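You operate a simulated robot arm through the tools that you are given. There is no shell and no other tool. Be economical: measure what you need, move in short steps, check, and stop when the job is done.

Carry out the task below with a simulated robot arm. There is one attempt and no reset: what you move stays moved.

TASK
Close up the desk: code card into the drawer, wall light off, step light on.
Fine: the card goes on the drawer's OLD side; drawer shut.

Only the result counts: the job must be done as asked and must still hold three seconds after the hand-in. Knocking over, shifting, dropping, spilling or breaking anything else fails it.

THE ROBOT
A 7-joint arm with a fingered hand on a trunk, on a base that drives. Base frame: it is fixed to the floor where the robot stands at the start and does not move with it; the origin is under the middle of the robot, x ahead of it, y to its left, z up. Lengths are in m, angles in degrees, forces in N, time in s.
Its first joint turns from -166.0 to 166.0 degrees. Places, roughly: OLD side of the desk drawer [0.8, -0.3, 0.6]; blue dial [0.7, -0.4, 0.9]; cooler dial [-1.5, 0.6, 0.8]; cooler latch [-1.3, 0.6, 0.7]; cooler switch [-1.5, 0.7, 0.8]; desk drawer [0.9, -0.1, 0.7]; feed button [-0.9, 1.1, 0.7]; feed switch [-0.8, 1.2, 0.7]; first-aid latch [1, -0.1, 0.9]; front drawer latch [-0.3, -1, 0.2]; green dial [0.8, -0.3, 0.9]; jug dial [-0.2, 1.6, 1.4]; rear drawer latch [0.2, -1.7, 0.2]; red dial [0.8, -0.3, 0.9]; seat latch [0.9, -0.8, 0.3]; spout [-0.2, 1.5, 1.1]. Payload 4.7 kg.
Tool frame: the origin (TCP) lies between the finger pads and is the grasp point; the fingertips stand 0.036 m ahead of it; z points along the fingers, y is the line along which they close. Largest opening 0.12 m; the body of the gripper starts 0.042 m behind the TCP. The gripper is a hand of 5 fingers: y runs from the thumb to the fingers, the wrist lies at [-0.018, -0.122, -0.21] in the tool frame, and closing takes about 1.5 s.
Orientation is told as [roll, pitch, yaw] about the base's x, y, z axes, in that order, counted from this pose: with the fingers straight down and the wrist toward the robot, the tool's x, y and z point along [0, 1, 0], [1, 0, 0] and [0, 0, -1] of the base frame.

THE INTERFACE
- The arm moves only by the tool drive_tool. Its argument "increments" is a list of rows, each an object of numbers (a shift or turn left out is 0, a gripper value left out holds the last): "gripper": the opening, from 0 (shut) to 1 (fully open); "dx", "dy", "dz": the shift along the base's x, y, z in m; "ax", "ay", "az": the turn, a rotation vector about the base's x, y, z in degrees. In form: [{"gripper": .., "dx": .., "dy": .., "dz": .., "ax": .., "ay": .., "az": ..}, ...]. A call has 1 to 20 rows; each row shifts and turns the commanded pose from where the row before left it. A row lasts 0.2 s, in which the tool goes at most 0.05 m and 8.6 degrees; a call with a longer step from one row to the next is refused whole, and so is a gripper value outside its range. Where a pose cannot be reached the arm comes as near as it can. A force on the tool above 40 N (or 10 N above the force at the start of the call, whichever is more), or a blocked arm, ends the call early, and 0.2 s more pass. Each finger travels about 0.045 m/s and halts on what it meets, pressing with about 23 N; the grip force reading is that of the motor and also rises with nothing between the fingers. The clock runs only during rows and for 0.2 s after the last one: add rows that do not move to give the fingers time. It gives the time, the measured TCP pose, the force on the tool (base axes), the opening and the grip force at its end, in the units of the frame above (readings bear some noise), with the torque about the TCP (base axes, N m) and any sound that the robot's microphone picked up.
- Cameras (640 x 400 px; columns grow to the right, rows downward): "scene" is now at [-0.2391, 0.0573, 1.2317]; the picture's right is [-0.23, -0.97, 0.00], its down [-0.37, 0.09, -0.93] and it looks along [0.90, -0.22, -0.38] (base axes); focal length 295 px, centre (320, 200). "wrist" rides on the gripper at [0.073, -0.091, -0.143] in the tool frame; the picture's right is [-0.80, 0.28, -0.53], its down [-0.53, -0.73, 0.42] and it looks along [-0.27, 0.62, 0.74] (tool axes); focal length 234 px, centre (320, 200). There is no depth. A picture from a camera that has moved, and an enlarged one, comes with that camera's place and axes in the base frame and with its lens.
- capture(camera): a new picture of that camera. It takes no simulated time.
- base_move(legs): drives the robot by 1 to 6 legs, each [ahead, turn to the left] in m and degrees, along the robot's own axes; the way and the turn of a leg run together, so that a leg with both is an arc; at most 1.5 m and 180 degrees a leg. The arm and the cameras ride along, it lands a little off, and it stops where it bumps. It gives what a move gives.
- set_grasp(shape): the hand has 5 fingers and takes this shape, open, in about a second: jaw (thumb against the fingers, like two jaws); tri (thumb and two fingers); tip (a fingertip pinch); poke (one finger out to press); point (the index stretched); flat (the hand flat); cup (the hand cupped); fist (a fist). The gripper value then closes the fingers along that shape, each until it touches; the sizes above hold for jaw. It gives what a move gives, with no picture.
- head_to(pan, tilt): turns the head with the scene camera to pan (to the left, within 143 degrees either way) and tilt (down, from -29 to 69), counted from straight ahead of the robot. It gives what a move gives.
- inspect(camera, box): a new picture of the part [left, top, right, bottom] of that camera's present view, enlarged. It takes no simulated time.
- hand_in(): hands the job in; it is judged then, once.

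Work in short steps. Places have to be worked out from the pictures, the camera data and where the tool is seen: move nearer, look again, correct. Check each grasp and each placing, and mend what went wrong. You have 120 turns and 98 pictures in all, those below and enlarged ones among them. Open the gripper and draw the arm clear of the work before you hand the job in, unless the task says otherwise; then end with one line.

The tools are called after "Call:" as name(argument=value, ...) on one line, values as JSON. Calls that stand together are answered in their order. drive_tool: Moves the arm, as the interface text tells. Its arguments: {"type":"object","properties":{"increments":{"type":"array"}},"required":["increments"]} The other tools are called the same way: set_grasp (shape) gives the hand a shape; base_move (legs) drives the base; head_to (pan, tilt) turns the head that bears the scene camera; capture (camera) takes a picture; inspect (camera, box) takes an enlarged picture of a part of a camera's view; hand_in () hands the job in.

At the start:

```text
clock: 0.0
eef_pos: [0.8175, 0.1858, 1.1252]
orientation: [0.0, 0.0, 0.0]
contact_force: [0.1, -0.3, 0.0]
torque: [0.01, -0.03, -0.01]
gripper_width: 0.1194
finger_force: 0.1
shape: jaw
robot x, y, heading: [-0.0035, 0.0005, -0.3]
head pan, tilt: [-13.5, 22.3]
```

scene: 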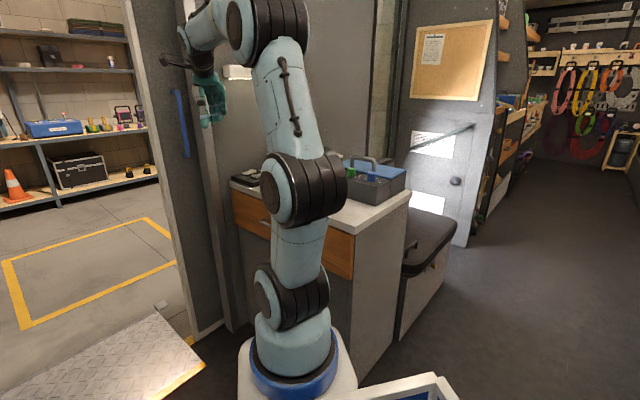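
wrist: 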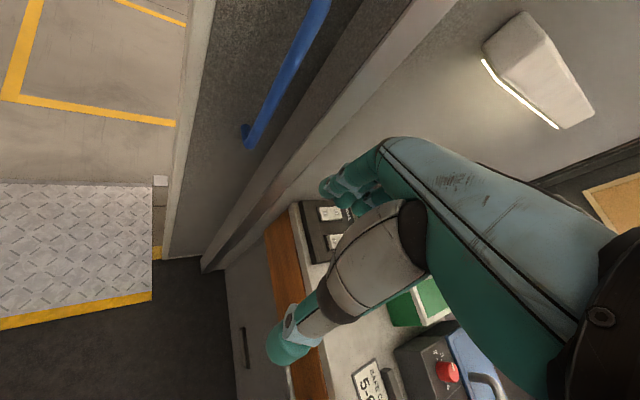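

The wrist view shows the desk top with a switch panel, a green box, a card and a blue case. I'll look closer at both views.

Call:
inspect(camera="wrist", box=[220, 180, 540, 400])

Call:
inspect(camera="scene", box=[200, 50, 460, 290])

```text
1.82 times, centred on (380, 290) of wrist
camera zoom: at [0.7257, 0.2579, 1.2696], right [0.28, -0.8, 0.53], down [-0.73, -0.53, -0.42], along [0.62, -0.27, -0.74], focal length 426 px, centre (211, 36)
```

zoom: 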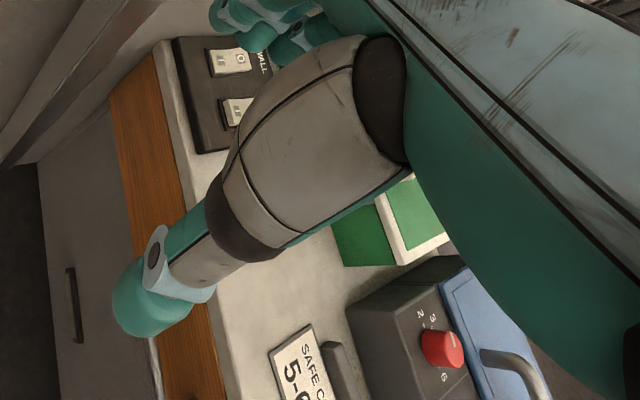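

```text
1.67 times, centred on (330, 170) of scene
camera zoom: at [-0.2391, 0.0573, 1.2317], right [-0.23, -0.97, 0.0], down [-0.37, 0.09, -0.93], along [0.9, -0.22, -0.38], focal length 492 px, centre (303, 250)
```

zoom: 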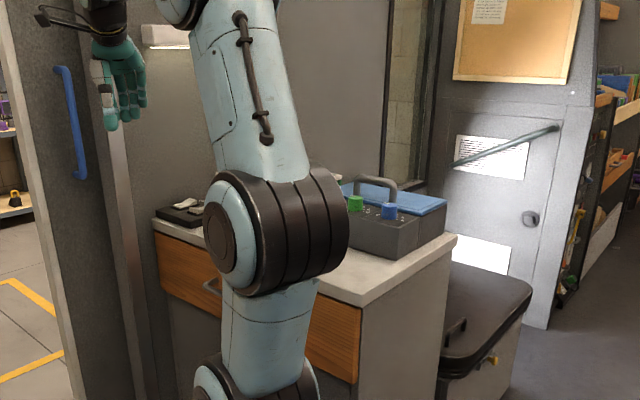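

I need a clear view of the desk, so I move the hand back and to the right, staying high.

Call:
drive_tool(increments=[{"dx": -0.04}, {"dx": -0.04}, {"dx": -0.04}, {"dx": -0.04}, {"dx": -0.04}, {"dx": -0.03, "dy": -0.03}, {"dy": -0.04}, {"dy": -0.04}, {"dy": -0.04}])

Call:
capture(camera="wrist")

Call:
capture(camera="scene")

```text
clock: 2.0
eef_pos: [0.5876, 0.035, 1.1262]
orientation: [0.0, 0.0, 0.0]
contact_force: [0.5, -0.1, 0.8]
torque: [0.0, -0.01, 0.0]
gripper_width: 0.1198
finger_force: 0.1
shape: jaw
robot x, y, heading: [-0.0006, 0.0011, -0.2]
head pan, tilt: [-13.5, 22.3]
```

```text
93 pictures are left
camera wrist: at [0.4958, 0.1061, 1.27], right [0.28, -0.8, 0.53], down [-0.73, -0.53, -0.42], along [0.62, -0.27, -0.74], focal length 234 px, centre (320, 200)
```

wrist: 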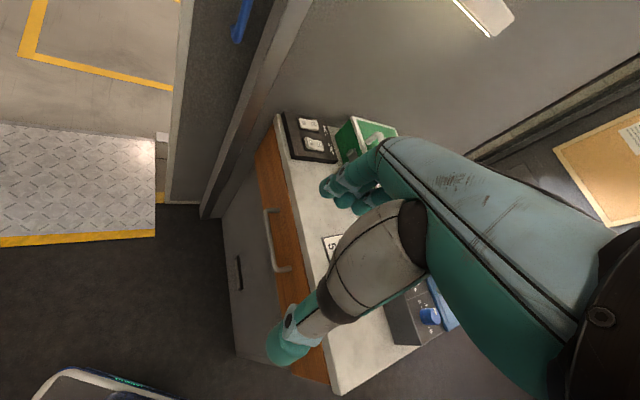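

```text
92 pictures are left
camera scene: at [-0.2391, 0.0572, 1.2317], right [-0.23, -0.97, 0.0], down [-0.37, 0.09, -0.93], along [0.9, -0.22, -0.38], focal length 295 px, centre (320, 200)
```

scene: 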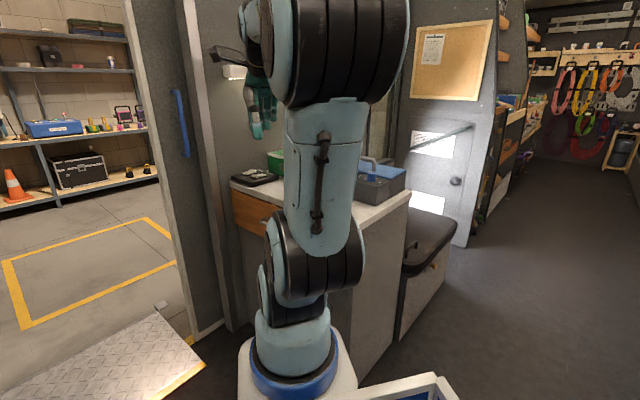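

The switch panel, first-aid box, drawer handle and card are visible. I zoom on the panel and the card.

Call:
inspect(camera="wrist", box=[260, 100, 400, 190])

Call:
inspect(camera="wrist", box=[210, 100, 470, 400])

```text
4.44 times, centred on (330, 145) of wrist
camera zoom: at [0.4958, 0.1061, 1.27], right [0.28, -0.8, 0.53], down [-0.73, -0.53, -0.42], along [0.62, -0.27, -0.74], focal length 1041 px, centre (276, 444)
```

zoom: 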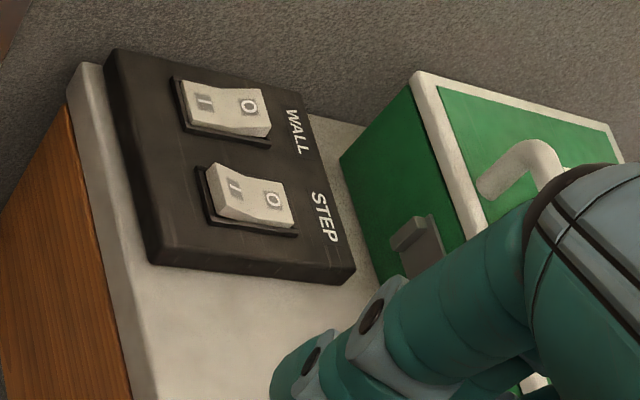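

```text
1.33 times, centred on (340, 250) of wrist
camera zoom: at [0.4958, 0.1061, 1.27], right [0.28, -0.8, 0.53], down [-0.73, -0.53, -0.42], along [0.62, -0.27, -0.74], focal length 312 px, centre (293, 133)
```

zoom: 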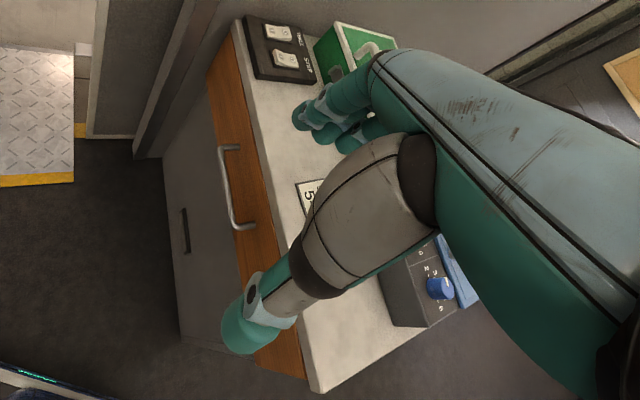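

The two views triangulate to a desk turned about 35°: front edge from about (1.03,0.14) to (0.5,-0.21), top z≈0.82, WALL rocker near (1.08,0.05,0.85). That's too far for the arm, so I drive closer and turn to face the desk front.

Call:
base_move(legs=[[0, 58], [0.28, 0], [0, -103]])

Call:
head_to(pan=15, tilt=30)

Call:
capture(camera="scene")

Call:
capture(camera="wrist")

```text
clock: 10.8
eef_pos: [0.5932, -0.1474, 1.1252]
orientation: [0.0, 0.0, -44.8]
contact_force: [0.3, 0.0, 0.2]
torque: [0.0, -0.02, 0.01]
gripper_width: 0.1198
finger_force: 0.0
shape: jaw
robot x, y, heading: [0.1526, 0.2427, -45.0]
head pan, tilt: [-13.5, 22.3]
```

```text
clock: 11.8
eef_pos: [0.5928, -0.1481, 1.1262]
orientation: [0.0, 0.0, -44.7]
contact_force: [-0.2, 0.3, 0.8]
torque: [0.02, -0.01, 0.03]
gripper_width: 0.12
finger_force: 0.1
shape: jaw
robot x, y, heading: [0.1475, 0.2409, -44.8]
head pan, tilt: [15.0, 30.0]
```

```text
89 pictures are left
camera scene: at [0.0518, 0.4833, 1.2193], right [-0.5, -0.87, 0.0], down [-0.43, 0.25, -0.87], along [0.75, -0.43, -0.5], focal length 295 px, centre (320, 200)
```

scene: 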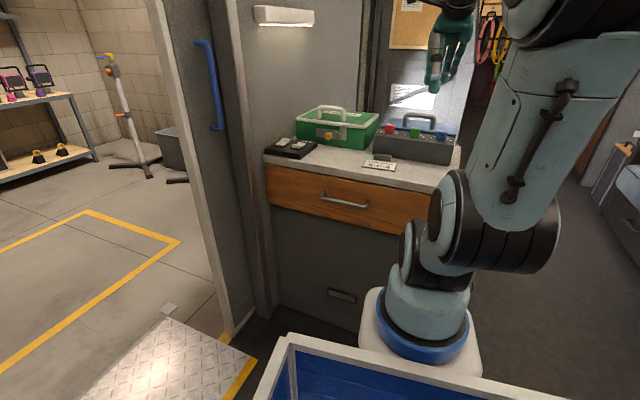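

```text
88 pictures are left
camera wrist: at [0.5792, -0.0332, 1.2702], right [-0.37, -0.77, 0.53], down [-0.9, 0.14, -0.42], along [0.25, -0.63, -0.74], focal length 234 px, centre (320, 200)
```

wrist: 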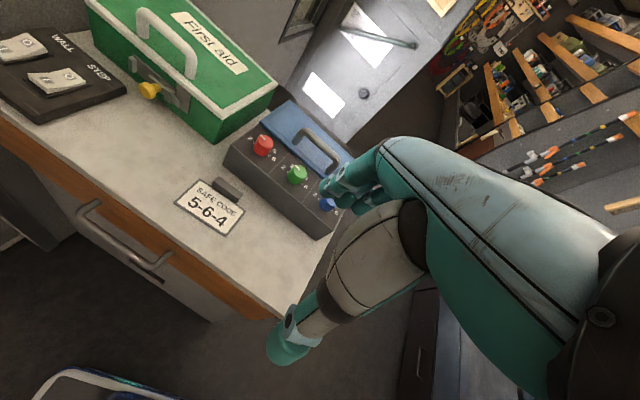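

Both views are clear now. I zoom on the card, the panel and the drawer handle.

Call:
inspect(camera="wrist", box=[160, 120, 320, 260])

Call:
inspect(camera="scene", box=[250, 90, 470, 240])

Call:
inspect(camera="wrist", box=[0, 0, 200, 130])

```text
2.86 times, centred on (240, 190) of wrist
camera zoom: at [0.5792, -0.0332, 1.2702], right [-0.37, -0.77, 0.53], down [-0.9, 0.14, -0.42], along [0.25, -0.63, -0.74], focal length 669 px, centre (549, 229)
```

zoom: 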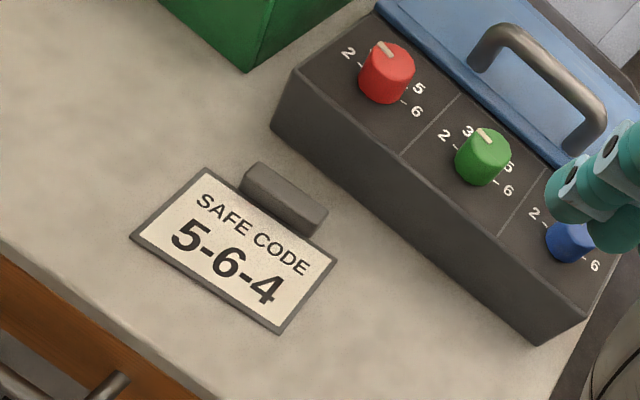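

```text
2.67 times, centred on (360, 165) of scene
camera zoom: at [0.0518, 0.4833, 1.2193], right [-0.5, -0.87, 0.0], down [-0.43, 0.25, -0.87], along [0.75, -0.43, -0.5], focal length 787 px, centre (213, 293)
```

zoom: 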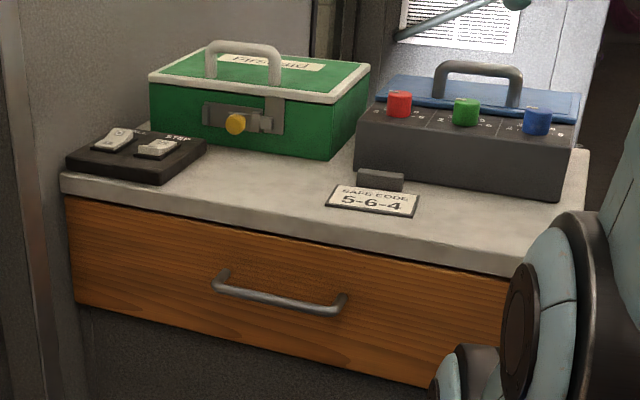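

```text
3.08 times, centred on (100, 65) of wrist
camera zoom: at [0.5792, -0.0332, 1.2702], right [-0.37, -0.77, 0.53], down [-0.9, 0.14, -0.42], along [0.25, -0.63, -0.74], focal length 720 px, centre (997, 615)
```

zoom: 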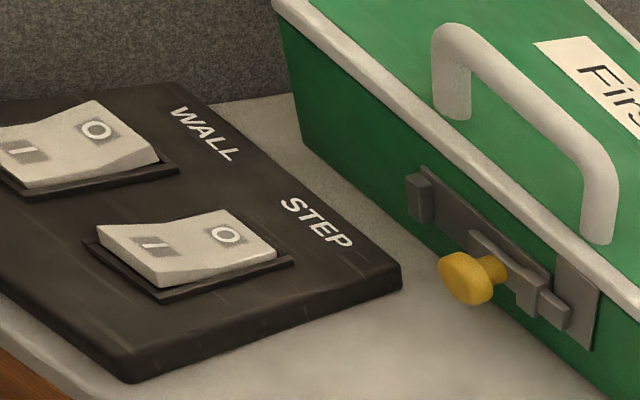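

Triangulating from both views puts the drawer handle bar between about (0.83,0.03,0.71) and (0.70,-0.055,0.71). The card's grip block is near (0.778,-0.186), and the desk's inward direction is about (0.59,-0.81). I go to a standoff in front of the handle and tilt the hand forward.

Call:
drive_tool(increments=[{"dx": 0.012, "dy": 0.036, "az": -3}, {"dx": 0.012, "dy": 0.036, "az": -3}, {"dx": 0.012, "dy": 0.036, "az": -3}, {"dx": 0.012, "dy": 0.036, "ax": -6.5, "ay": -4.7}, {"dx": 0.012, "dy": 0.036, "ax": -6.5, "ay": -4.7}, {"dx": 0.012, "dy": 0.036, "ax": -6.5, "ay": -4.7}, {"dx": 0.006, "dy": 0.03, "ax": -6.5, "ay": -4.7}, {"dz": -0.03, "ax": -6.5, "ay": -4.7}, {"dz": -0.03, "ax": -6.5, "ay": -4.7}, {"dz": -0.03, "ax": -6.5, "ay": -4.7}, {"dz": -0.03, "ax": -6.5, "ay": -4.7}, {"dz": -0.04}, {"dz": -0.04}, {"dz": -0.04}, {}])

Call:
capture(camera="scene")

Call:
capture(camera="wrist")

```text
clock: 15.0
eef_pos: [0.6725, 0.0977, 0.8854]
orientation: [-0.9, -64.2, -53.1]
contact_force: [-0.1, -0.6, 0.2]
torque: [0.03, 0.03, -0.03]
gripper_width: 0.1198
finger_force: 0.1
shape: jaw
robot x, y, heading: [0.1497, 0.24, -44.9]
head pan, tilt: [15.0, 30.0]
```

```text
84 pictures are left
camera scene: at [0.0519, 0.4834, 1.2193], right [-0.5, -0.87, 0.0], down [-0.43, 0.25, -0.87], along [0.75, -0.43, -0.5], focal length 295 px, centre (320, 200)
```

scene: 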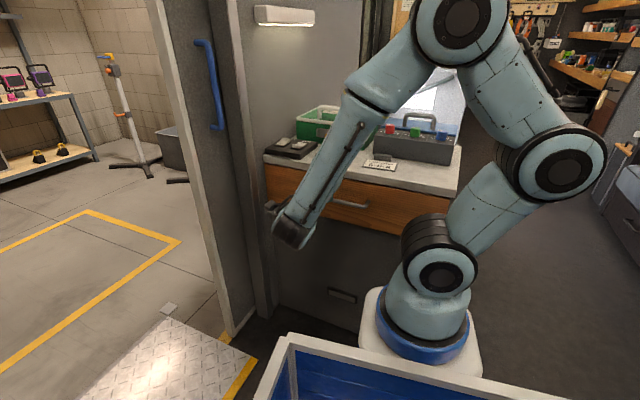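

```text
83 pictures are left
camera wrist: at [0.6309, 0.2758, 0.8659], right [-0.85, -0.19, 0.49], down [-0.4, -0.37, -0.84], along [0.34, -0.91, 0.24], focal length 234 px, centre (320, 200)
```

wrist: 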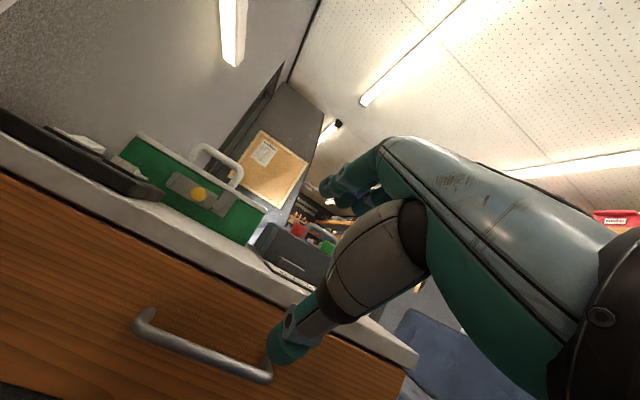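

The hand is well posed. I lower it to handle height, still about 0.15 m off, and look again.

Call:
drive_tool(increments=[{"dz": -0.04}, {"dz": -0.04}, {"dz": -0.04}, {"dz": -0.04}, {"dz": -0.01}, {}])

Call:
capture(camera="wrist")

Call:
inspect(camera="scene", box=[230, 120, 430, 260])

```text
clock: 16.4
eef_pos: [0.6702, 0.0996, 0.7152]
orientation: [-0.9, -64.2, -53.0]
contact_force: [-0.4, -0.8, -0.5]
torque: [-0.01, 0.01, 0.02]
gripper_width: 0.1199
finger_force: 0.0
shape: jaw
robot x, y, heading: [0.149, 0.2378, -44.8]
head pan, tilt: [15.0, 30.0]
```

```text
82 pictures are left
camera wrist: at [0.6299, 0.2781, 0.696], right [-0.85, -0.19, 0.49], down [-0.4, -0.37, -0.84], along [0.34, -0.91, 0.24], focal length 234 px, centre (320, 200)
```

wrist: 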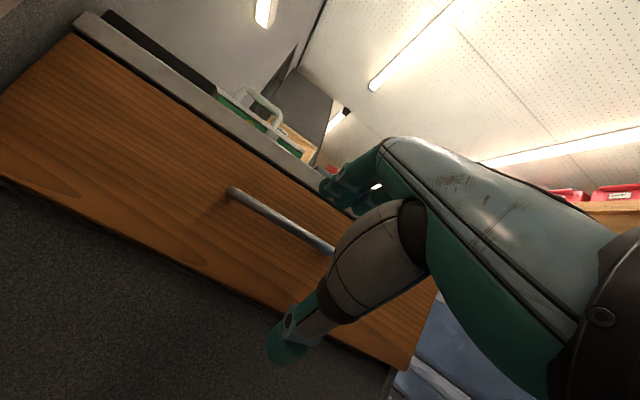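

```text
2.86 times, centred on (330, 190) of scene
camera zoom: at [0.052, 0.4834, 1.2193], right [-0.5, -0.87, 0.0], down [-0.43, 0.25, -0.87], along [0.75, -0.43, -0.5], focal length 843 px, centre (291, 229)
```

zoom: 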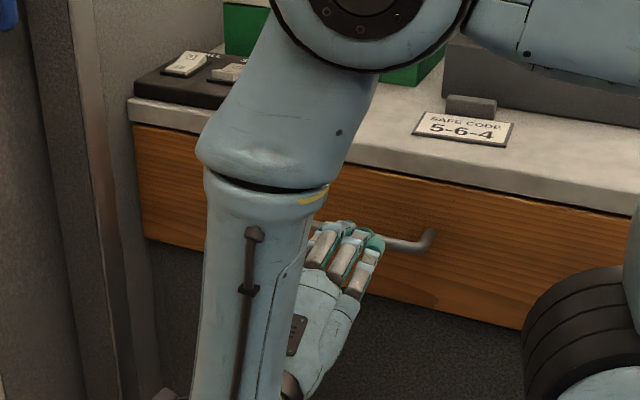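

The handle's left end re-triangulates to (0.822,0.036,0.722), so the bar's middle is near (0.758,-0.011,0.722). I level the hand more, half close it and approach along the desk normal.

Call:
drive_tool(increments=[{"gripper": 0.6, "ax": -5.4, "ay": -4}, {"ax": -5.4, "ay": -4}, {"ax": -5.4, "ay": -4, "dz": 0.006}, {}, {"dx": 0.018, "dy": -0.025}, {"dx": 0.018, "dy": -0.025}, {"dx": 0.014, "dy": -0.019}, {"dx": 0.01, "dy": -0.014}, {"dx": 0.009, "dy": -0.012}, {}])

Call:
capture(camera="wrist")

Call:
inspect(camera="scene", box=[230, 120, 430, 260])

```text
clock: 18.6
eef_pos: [0.7412, 0.003, 0.7153]
orientation: [-2.6, -76.9, -51.4]
contact_force: [-0.1, 0.5, 0.0]
torque: [-0.02, -0.03, -0.02]
gripper_width: 0.0726
finger_force: 0.1
shape: jaw
out of reach, approached as far as the arm can: row 3
robot x, y, heading: [0.1495, 0.2403, -44.8]
head pan, tilt: [15.0, 30.0]
```

```text
80 pictures are left
camera wrist: at [0.7046, 0.1738, 0.6587], right [-0.91, -0.11, 0.4], down [-0.29, -0.52, -0.8], along [0.29, -0.85, 0.44], focal length 234 px, centre (320, 200)
```

wrist: 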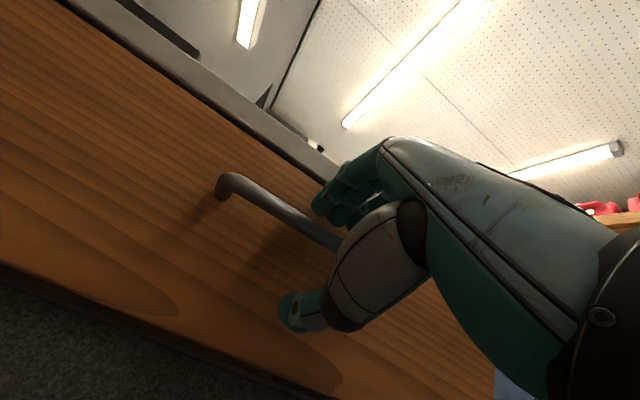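

```text
2.86 times, centred on (330, 190) of scene
camera zoom: at [0.0519, 0.4834, 1.2193], right [-0.5, -0.87, 0.0], down [-0.43, 0.25, -0.87], along [0.75, -0.43, -0.5], focal length 843 px, centre (291, 229)
```

zoom: 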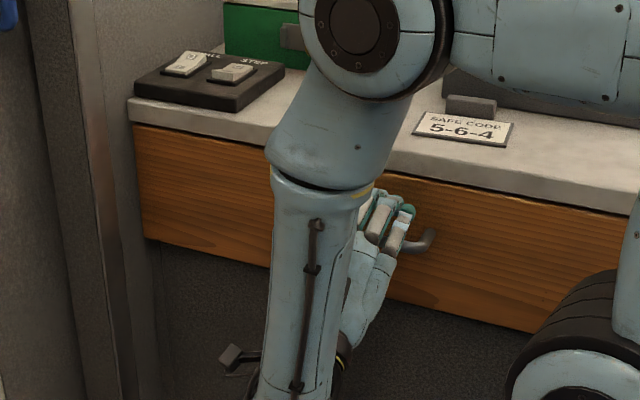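

The bar lies between the fingers and thumb at the TCP pixel. I advance another centimetre and close on it.

Call:
drive_tool(increments=[{"dx": 0.006, "dy": -0.008, "dz": 0.004}, {"gripper": 0}, {}, {}, {}, {}, {}, {}])

Call:
capture(camera="wrist")

```text
clock: 20.4
eef_pos: [0.7447, -0.005, 0.7168]
orientation: [-3.3, -76.9, -51.0]
contact_force: [-13.0, 10.7, -36.5]
torque: [-0.01, 0.21, 0.08]
gripper_width: 0.0002
finger_force: 23.2
shape: jaw
robot x, y, heading: [0.1519, 0.2391, -44.8]
head pan, tilt: [15.0, 30.0]
```

```text
78 pictures are left
camera wrist: at [0.7086, 0.1655, 0.6606], right [-0.91, -0.11, 0.4], down [-0.29, -0.52, -0.8], along [0.29, -0.85, 0.44], focal length 234 px, centre (320, 200)
```

wrist: 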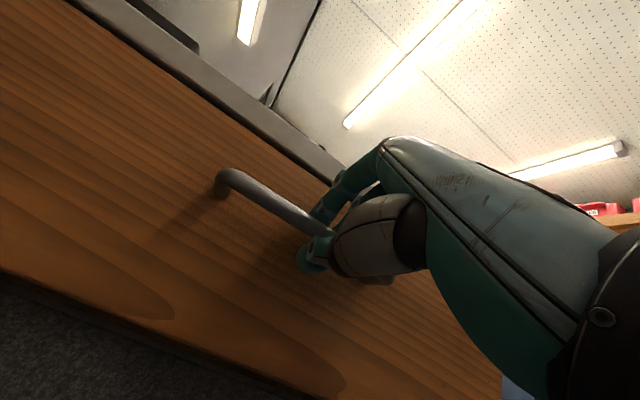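

The fingers seem to wrap the bar, although the width reads zero. I test with a gentle pull outward.

Call:
drive_tool(increments=[{"dx": -0.006, "dy": 0.008}, {"dx": -0.006, "dy": 0.008}, {"dx": -0.006, "dy": 0.008}, {"dx": -0.006, "dy": 0.008}, {"dx": -0.006, "dy": 0.008}, {}])

Call:
capture(camera="wrist")

```text
clock: 21.8
eef_pos: [0.7149, 0.0357, 0.7194]
orientation: [-2.5, -76.8, -51.4]
contact_force: [-2.4, -3.4, -37.4]
torque: [0.04, 0.21, 0.06]
gripper_width: 0.0
finger_force: 23.1
shape: jaw
robot x, y, heading: [0.1549, 0.2419, -44.8]
head pan, tilt: [15.0, 30.0]
```

```text
77 pictures are left
camera wrist: at [0.6796, 0.2069, 0.6627], right [-0.91, -0.11, 0.4], down [-0.29, -0.52, -0.8], along [0.29, -0.85, 0.44], focal length 234 px, centre (320, 200)
```

wrist: 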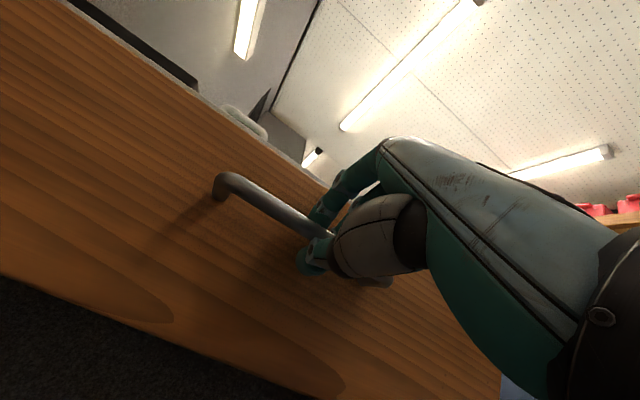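

The drawer follows the hand. I keep pulling.

Call:
drive_tool(increments=[{"dx": -0.009, "dy": 0.0125}, {"dx": -0.009, "dy": 0.0125}, {"dx": -0.009, "dy": 0.0125}, {"dx": -0.009, "dy": 0.0125}, {"dx": -0.009, "dy": 0.0125}, {"dx": -0.009, "dy": 0.0125}, {"dx": -0.009, "dy": 0.0125}, {"dx": -0.009, "dy": 0.0125}, {}])

Call:
capture(camera="scene")

```text
clock: 23.8
eef_pos: [0.6459, 0.1335, 0.7187]
orientation: [-3.5, -76.0, -50.6]
contact_force: [-5.9, -5.0, -36.0]
torque: [0.01, 0.22, 0.03]
gripper_width: 0.0002
finger_force: 23.3
shape: jaw
out of reach, approached as far as the arm can: row 8
robot x, y, heading: [0.1527, 0.2387, -44.8]
head pan, tilt: [15.0, 30.0]
```

```text
76 pictures are left
camera scene: at [0.0525, 0.4831, 1.2194], right [-0.5, -0.87, 0.0], down [-0.43, 0.25, -0.87], along [0.75, -0.43, -0.5], focal length 295 px, centre (320, 200)
```

scene: 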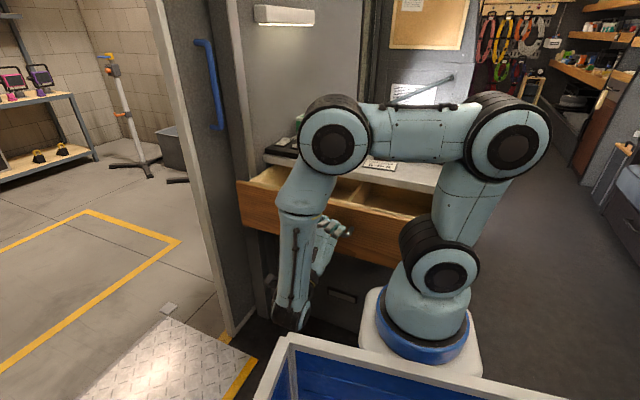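

The drawer is open about 0.17 m and the arm is at its limit. I back the base a little while holding the handle to open it further.

Call:
base_move(legs=[[-0.07, 0]])

Call:
capture(camera="scene")

```text
clock: 24.8
eef_pos: [0.5978, 0.1835, 0.7186]
orientation: [-3.1, -75.9, -50.8]
contact_force: [18.9, 14.7, -29.3]
torque: [-0.14, 0.39, 0.19]
gripper_width: 0.0001
finger_force: 22.8
shape: jaw
robot x, y, heading: [0.105, 0.2887, -44.7]
head pan, tilt: [15.0, 30.0]
```

```text
75 pictures are left
camera scene: at [0.0029, 0.5328, 1.2193], right [-0.49, -0.87, 0.0], down [-0.44, 0.25, -0.87], along [0.75, -0.43, -0.5], focal length 295 px, centre (320, 200)
```

scene: 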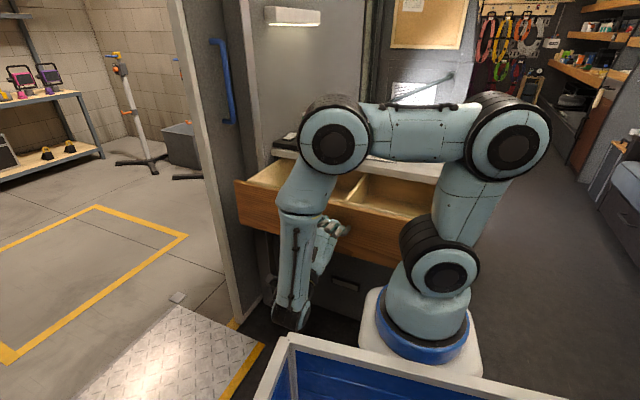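

The drawer is open about 0.23 m. I open the hand, then back the base slightly to leave the handle.

Call:
drive_tool(increments=[{"gripper": 0.6}, {}, {}, {}, {}, {}])

Call:
base_move(legs=[[-0.07, 0]])

Call:
capture(camera="wrist")

```text
clock: 26.2
eef_pos: [0.5959, 0.1834, 0.7202]
orientation: [-2.9, -76.0, -51.0]
contact_force: [-2.1, 0.9, -0.3]
torque: [-0.02, -0.04, -0.03]
gripper_width: 0.0714
finger_force: 0.1
shape: jaw
robot x, y, heading: [0.0997, 0.2889, -44.4]
head pan, tilt: [15.0, 30.0]
```

```text
clock: 27.2
eef_pos: [0.5468, 0.2331, 0.7203]
orientation: [-2.9, -75.9, -51.1]
contact_force: [0.7, 1.1, -0.1]
torque: [-0.04, 0.0, -0.02]
gripper_width: 0.0716
finger_force: 0.1
shape: jaw
robot x, y, heading: [0.0491, 0.3414, -44.9]
head pan, tilt: [15.0, 30.0]
```

```text
74 pictures are left
camera wrist: at [0.5093, 0.4041, 0.6656], right [-0.91, -0.12, 0.41], down [-0.3, -0.51, -0.81], along [0.3, -0.85, 0.43], focal length 234 px, centre (320, 200)
```

wrist: 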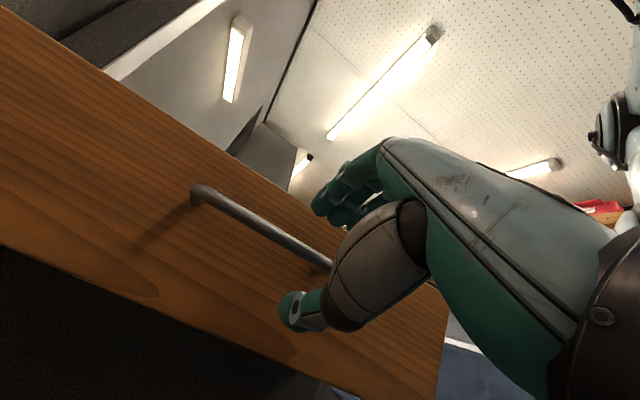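

The drawer stays open by 0.23 m and the hand is clear. I raise it and turn the fingers down.

Call:
drive_tool(increments=[{"dz": 0.04}, {"dz": 0.04}, {"dz": 0.04}, {"dz": 0.03, "ax": 6.5, "ay": 5.2}, {"dz": 0.03, "ax": 6.5, "ay": 5.2}, {"dz": 0.03, "ax": 6.5, "ay": 5.2}, {"dz": 0.03, "ax": 6.5, "ay": 5.2}, {"dz": 0.03, "ax": 6.5, "ay": 5.2}, {"dz": 0.03, "ax": 6.5, "ay": 5.2}, {"dz": 0.03, "ax": 6.5, "ay": 5.2}, {"ax": 6.5, "ay": 5.2}, {"ax": 6.5, "ay": 5.2}, {}])

Call:
capture(camera="scene")

Call:
capture(camera="wrist")

```text
clock: 30.0
eef_pos: [0.5472, 0.2332, 1.0486]
orientation: [-2.5, -0.9, -51.2]
contact_force: [0.3, 0.0, -0.8]
torque: [0.01, -0.01, 0.0]
gripper_width: 0.0718
finger_force: 0.1
shape: jaw
robot x, y, heading: [0.0499, 0.3379, -44.6]
head pan, tilt: [15.0, 30.0]
```

```text
73 pictures are left
camera scene: at [-0.0482, 0.5815, 1.2193], right [-0.49, -0.87, 0.0], down [-0.43, 0.25, -0.87], along [0.75, -0.43, -0.5], focal length 295 px, centre (320, 200)
```

scene: 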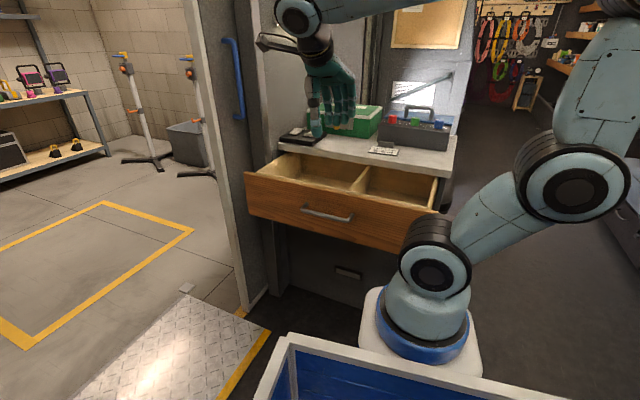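

```text
72 pictures are left
camera wrist: at [0.5493, 0.3546, 1.1884], right [-0.44, -0.7, 0.56], down [-0.88, 0.22, -0.41], along [0.16, -0.68, -0.71], focal length 234 px, centre (320, 200)
```

wrist: 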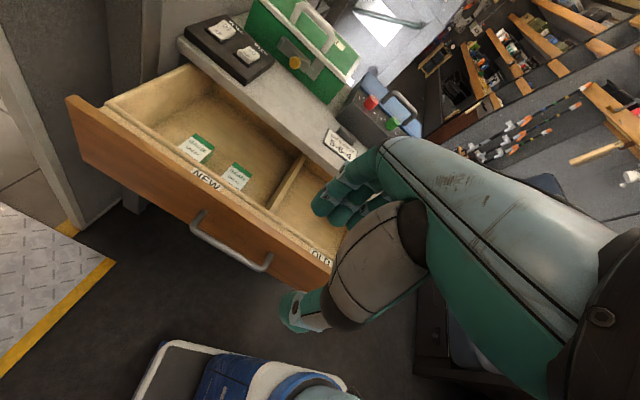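

The drawer shows NEW on the left and OLD on the right of a divider. Now I move over towards the card.

Call:
drive_tool(increments=[{"dx": 0.02, "dy": -0.04, "ax": 1.5}, {"dx": 0.02, "dy": -0.04}, {"dx": 0.02, "dy": -0.04}, {"dx": 0.02, "dy": -0.04}, {"dx": 0.02, "dy": -0.04}, {"dx": 0.02, "dy": -0.04}, {"dx": 0.02, "dy": -0.04}, {"dx": 0.02, "dy": -0.04}, {"dx": 0.02, "dy": -0.03}, {}])

Call:
capture(camera="wrist")

Call:
inspect(camera="scene", box=[240, 60, 480, 230])

```text
clock: 32.2
eef_pos: [0.7281, -0.1186, 1.0495]
orientation: [-1.6, 0.0, -51.3]
contact_force: [-0.2, -0.5, -0.6]
torque: [0.03, 0.0, -0.03]
gripper_width: 0.0719
finger_force: 0.0
shape: jaw
robot x, y, heading: [0.0502, 0.3405, -44.6]
head pan, tilt: [15.0, 30.0]
```

```text
71 pictures are left
camera wrist: at [0.7301, -0.0003, 1.1917], right [-0.44, -0.71, 0.55], down [-0.88, 0.23, -0.41], along [0.16, -0.66, -0.73], focal length 234 px, centre (320, 200)
```

wrist: 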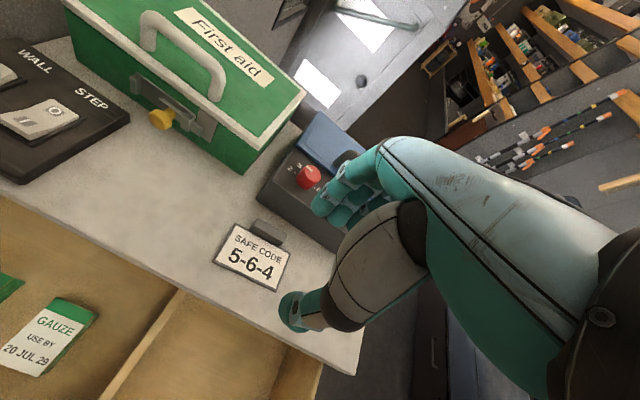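

```text
2.35 times, centred on (360, 145) of scene
camera zoom: at [-0.0482, 0.5815, 1.2193], right [-0.49, -0.87, 0.0], down [-0.43, 0.25, -0.87], along [0.75, -0.43, -0.5], focal length 695 px, centre (226, 329)
```

zoom: 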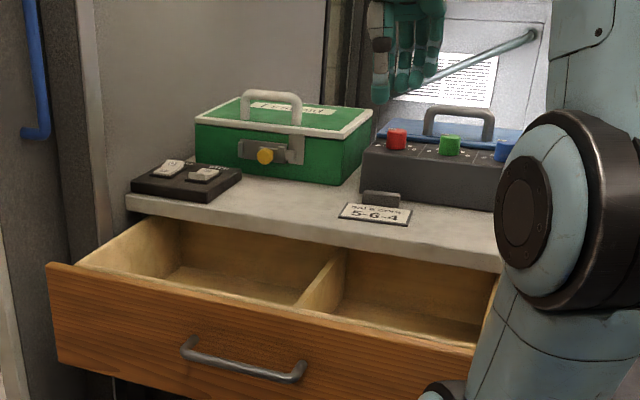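

The block is confirmed near (0.78,-0.183), top at z≈0.84, with about 5 cm to the lock case. I narrow the opening, tilt the hand slightly so its body leans away from the case, and descend part-way.

Call:
drive_tool(increments=[{"gripper": 0.45, "dx": 0.026, "dy": -0.032, "ax": -4.7, "ay": -3.8}, {"dx": 0.026, "dy": -0.033, "ax": -4.7, "ay": -3.8}, {"dz": -0.04}, {"dz": -0.04}, {"dz": -0.03}, {"dz": -0.02}, {}])

Call:
capture(camera="wrist")

Call:
inspect(camera="scene", box=[300, 60, 480, 190])

```text
clock: 33.8
eef_pos: [0.7791, -0.1826, 0.916]
orientation: [-1.6, -12.1, -51.3]
contact_force: [-0.1, 0.9, -0.8]
torque: [-0.01, 0.0, -0.02]
gripper_width: 0.0543
finger_force: 0.1
shape: jaw
robot x, y, heading: [0.0545, 0.3391, -44.4]
head pan, tilt: [15.0, 30.0]
```

```text
69 pictures are left
camera wrist: at [0.7638, -0.0435, 1.0367], right [-0.52, -0.62, 0.59], down [-0.82, 0.15, -0.55], along [0.25, -0.77, -0.58], focal length 234 px, centre (320, 200)
```

wrist: 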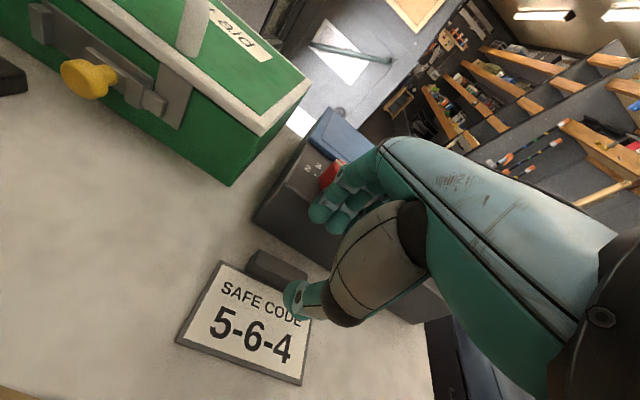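

```text
3.08 times, centred on (390, 125) of scene
camera zoom: at [-0.0481, 0.5815, 1.2193], right [-0.49, -0.87, 0.0], down [-0.43, 0.25, -0.87], along [0.75, -0.43, -0.5], focal length 908 px, centre (105, 431)
```

zoom: 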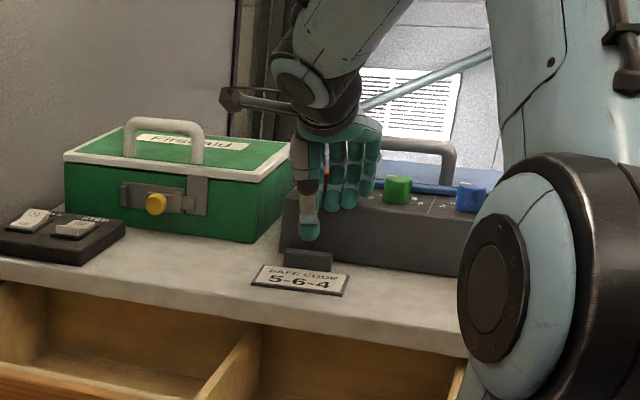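

The thumb lines up with the block and the fingers are in front of the case. I narrow the opening a bit more, bias slightly away from the case and go down.

Call:
drive_tool(increments=[{"gripper": 0.36, "dx": -0.002, "dy": 0.002, "ax": -3.9, "ay": -3.1}, {"dz": -0.015}, {"dz": -0.015}, {"dz": -0.01}, {"dz": -0.006}, {}])

Call:
capture(camera="wrist")

Call:
inspect(camera="scene", box=[300, 60, 480, 190])

```text
clock: 34.6
eef_pos: [0.7791, -0.1819, 0.9043]
orientation: [-1.3, -18.3, -51.3]
contact_force: [-6.8, 3.5, 12.5]
torque: [-0.61, -0.18, -0.26]
gripper_width: 0.0432
finger_force: 0.1
shape: jaw
robot x, y, heading: [0.0529, 0.3398, -44.4]
head pan, tilt: [15.0, 30.0]
stopped in row 4: the force on the tool passed its limit at 48 N (the readings are from after the stop); the commanded pose is now the measured one
```

```text
67 pictures are left
camera wrist: at [0.7558, -0.0335, 1.0103], right [-0.56, -0.57, 0.6], down [-0.78, 0.1, -0.62], along [0.29, -0.81, -0.5], focal length 234 px, centre (320, 200)
```

wrist: 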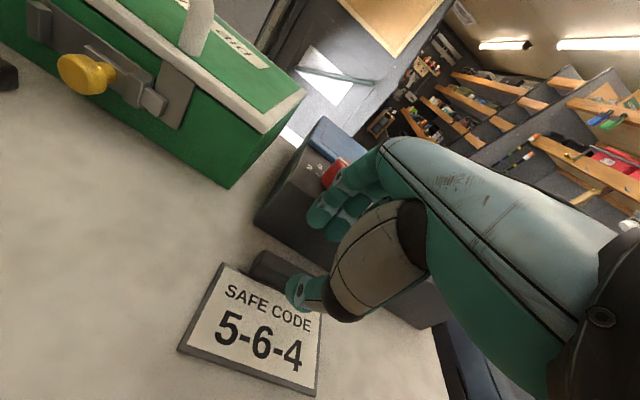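

```text
3.08 times, centred on (390, 125) of scene
camera zoom: at [-0.0488, 0.5819, 1.2192], right [-0.49, -0.87, 0.0], down [-0.43, 0.25, -0.87], along [0.75, -0.43, -0.5], focal length 908 px, centre (105, 431)
```

zoom: 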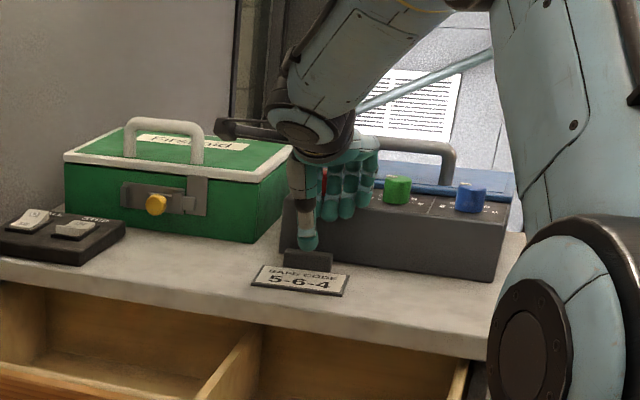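

The fingers' backs touched the case's top edge (the torque puts contact about 5 cm out), and nothing seems to have moved. I rise, switch to the single-finger shape and plan to hook the block from behind, pulling the card away from the case.

Call:
drive_tool(increments=[{"dz": 0.03}, {"dz": 0.04}, {"dz": 0.04, "dx": -0.01, "dy": 0.012}, {"ax": 4.7, "ay": 3.8, "dz": 0.03}, {"ax": 4.7, "ay": 3.8}, {"ax": 4, "ay": 3.5}])

Call:
set_grasp(shape="poke")

Call:
capture(camera="wrist")

Call:
inspect(camera="scene", box=[300, 30, 480, 190])

```text
clock: 36.0
eef_pos: [0.7703, -0.1697, 1.0405]
orientation: [-1.5, -0.6, -51.2]
contact_force: [-0.5, -0.1, 1.3]
torque: [0.02, 0.01, 0.0]
gripper_width: 0.0435
finger_force: 0.0
shape: jaw
robot x, y, heading: [0.0528, 0.3349, -44.3]
head pan, tilt: [15.0, 30.0]
```

```text
clock: 36.9
eef_pos: [0.7698, -0.1692, 1.0403]
orientation: [-1.5, -0.6, -51.2]
contact_force: [-1.2, 0.4, -0.5]
torque: [-0.02, 0.04, 0.0]
gripper_width: 0.0003
finger_force: 0.0
shape: poke
robot x, y, heading: [0.0507, 0.3399, -44.5]
head pan, tilt: [15.0, 30.0]
```

```text
65 pictures are left
camera wrist: at [0.7705, -0.0504, 1.181], right [-0.44, -0.71, 0.55], down [-0.88, 0.23, -0.42], along [0.17, -0.67, -0.72], focal length 234 px, centre (320, 200)
```

wrist: 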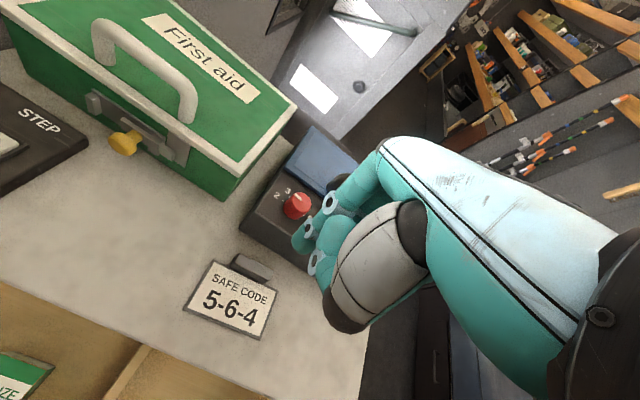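

```text
2.50 times, centred on (390, 110) of scene
camera zoom: at [-0.0482, 0.5815, 1.2193], right [-0.49, -0.87, 0.0], down [-0.43, 0.25, -0.87], along [0.75, -0.43, -0.5], focal length 738 px, centre (145, 425)
```

zoom: 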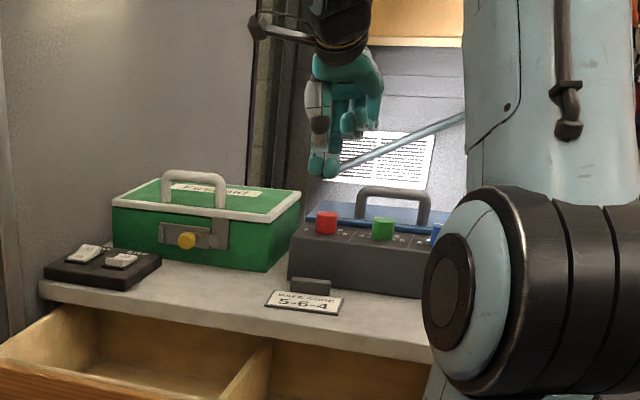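

The poke shape puts two tips about 4 cm below the TCP. I check "point", which may give a longer single finger.

Call:
set_grasp(shape="point")

Call:
capture(camera="wrist")

Call:
inspect(camera="scene", box=[340, 30, 460, 120])

```text
clock: 37.8
eef_pos: [0.7698, -0.1689, 1.0382]
orientation: [-1.5, -0.7, -51.2]
contact_force: [-0.4, 0.6, 0.5]
torque: [0.0, -0.04, 0.01]
gripper_width: 0.0
finger_force: 0.0
shape: point
robot x, y, heading: [0.0484, 0.3372, -44.6]
head pan, tilt: [15.0, 30.0]
```

```text
63 pictures are left
camera wrist: at [0.7705, -0.0504, 1.181], right [-0.44, -0.71, 0.55], down [-0.88, 0.23, -0.42], along [0.17, -0.67, -0.72], focal length 234 px, centre (320, 200)
```

wrist: 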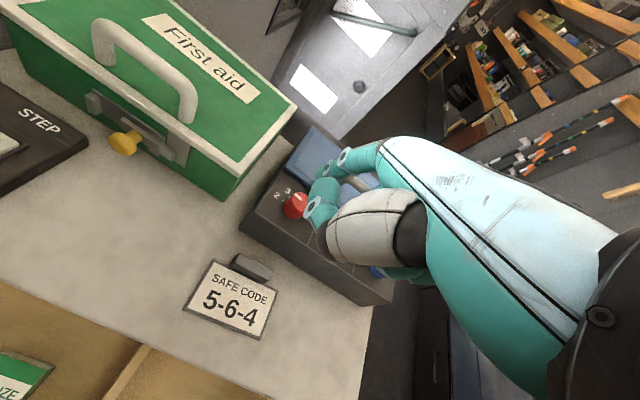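

```text
4.44 times, centred on (400, 75) of scene
camera zoom: at [-0.0482, 0.5815, 1.2193], right [-0.49, -0.87, 0.0], down [-0.43, 0.25, -0.87], along [0.75, -0.43, -0.5], focal length 1312 px, centre (-36, 756)
```

zoom: 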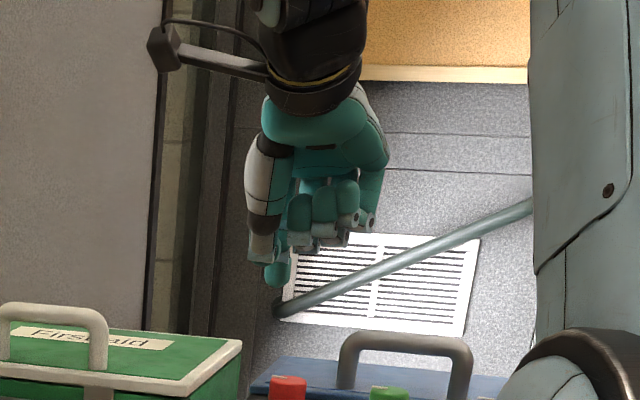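

The pointing finger extends forward, which is of no use here. Instead I'll grip the block by its two ends: back to jaw shape and turn the hand 90° so it closes along the desk's length, which needs little room towards the case.

Call:
set_grasp(shape="jaw")

Call:
drive_tool(increments=[{"az": 8.2, "gripper": 0.8}, {"az": 8.2}, {"az": 8.2}, {"az": 8.2}, {"az": 8.2}, {"az": 8.2}, {"az": 8.2}, {"az": 8.2}, {"az": 8.2}, {"az": 8.2}, {"az": 8.2}, {}])

Call:
capture(camera="wrist")

Call:
capture(camera="scene")

```text
clock: 38.7
eef_pos: [0.7699, -0.1702, 1.0396]
orientation: [-1.5, -0.6, -51.2]
contact_force: [-0.4, -0.2, -0.9]
torque: [0.01, 0.01, 0.01]
gripper_width: 0.1198
finger_force: 0.1
shape: jaw
robot x, y, heading: [0.0534, 0.3411, -44.5]
head pan, tilt: [15.0, 30.0]
```

```text
clock: 41.3
eef_pos: [0.77, -0.17, 1.0404]
orientation: [-1.6, -0.6, 39.0]
contact_force: [0.1, 0.2, 0.1]
torque: [0.0, 0.02, 0.0]
gripper_width: 0.0966
finger_force: 0.1
shape: jaw
robot x, y, heading: [0.0521, 0.339, -44.9]
head pan, tilt: [15.0, 30.0]
```

```text
61 pictures are left
camera wrist: at [0.6489, -0.17, 1.1815], right [0.71, -0.44, 0.55], down [-0.22, -0.88, -0.42], along [0.67, 0.17, -0.72], focal length 234 px, centre (320, 200)
```

wrist: 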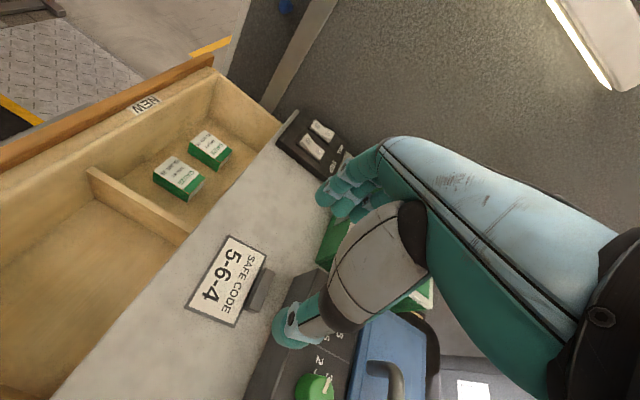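

```text
60 pictures are left
camera scene: at [-0.0482, 0.5815, 1.2193], right [-0.49, -0.87, 0.0], down [-0.43, 0.25, -0.87], along [0.75, -0.43, -0.5], focal length 295 px, centre (320, 200)
```

scene: 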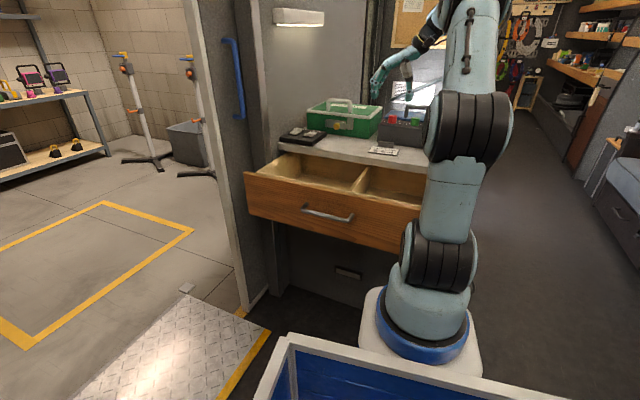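

The orientation is reached and the OLD compartment looks empty. I zoom in on the block to refine its place.

Call:
inspect(camera="wrist", box=[160, 210, 340, 350])

```text
2.86 times, centred on (250, 280) of wrist
camera zoom: at [0.6489, -0.17, 1.1815], right [0.71, -0.44, 0.55], down [-0.22, -0.88, -0.42], along [0.67, 0.17, -0.72], focal length 669 px, centre (520, -29)
```

zoom: 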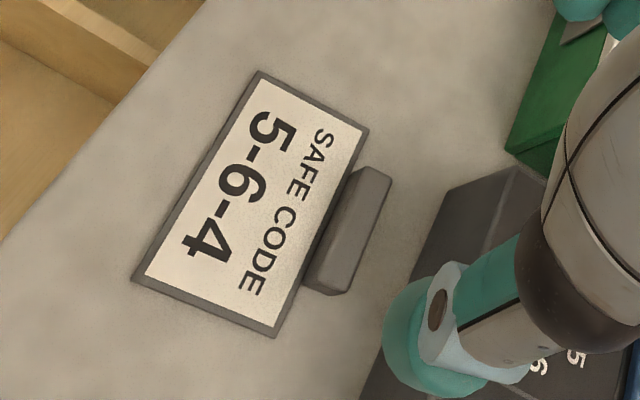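

The block is centred near (0.782,-0.187), about 58 mm long, and the closing axis matches it. I align over it and descend part-way.

Call:
drive_tool(increments=[{"gripper": 0.8, "dx": 0.01, "dy": -0.014, "ax": -6.2, "ay": -5}, {"dz": -0.04}, {"dz": -0.04}, {"dz": -0.03}, {}])

Call:
capture(camera="wrist")

Call:
inspect(camera="scene", box=[300, 60, 480, 190])

```text
clock: 42.5
eef_pos: [0.7809, -0.1824, 0.9298]
orientation: [-9.5, -0.6, 39.0]
contact_force: [-0.3, -0.6, 0.9]
torque: [0.01, 0.01, 0.0]
gripper_width: 0.0962
finger_force: 0.1
shape: jaw
robot x, y, heading: [0.0512, 0.3388, -44.6]
head pan, tilt: [15.0, 30.0]
```

```text
58 pictures are left
camera wrist: at [0.649, -0.1687, 1.0592], right [0.66, -0.38, 0.65], down [-0.19, -0.92, -0.34], along [0.73, 0.1, -0.68], focal length 234 px, centre (320, 200)
```

wrist: 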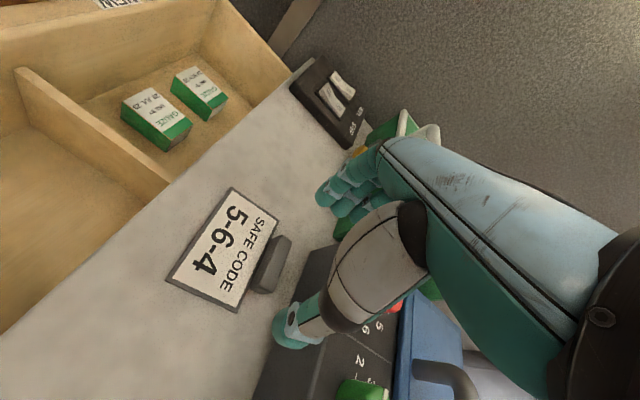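

```text
3.08 times, centred on (390, 125) of scene
camera zoom: at [-0.0483, 0.5815, 1.2193], right [-0.49, -0.87, 0.0], down [-0.43, 0.25, -0.87], along [0.75, -0.43, -0.5], focal length 908 px, centre (105, 431)
```

zoom: 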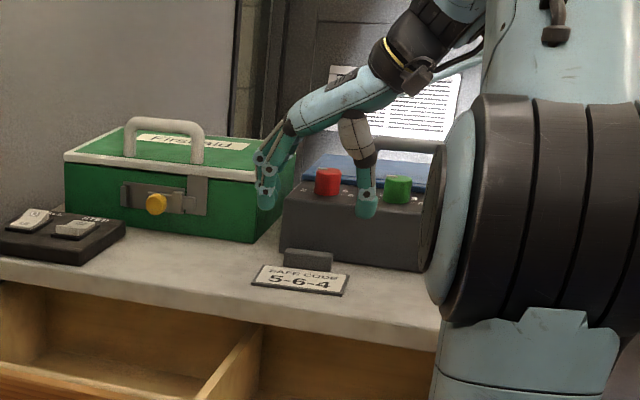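

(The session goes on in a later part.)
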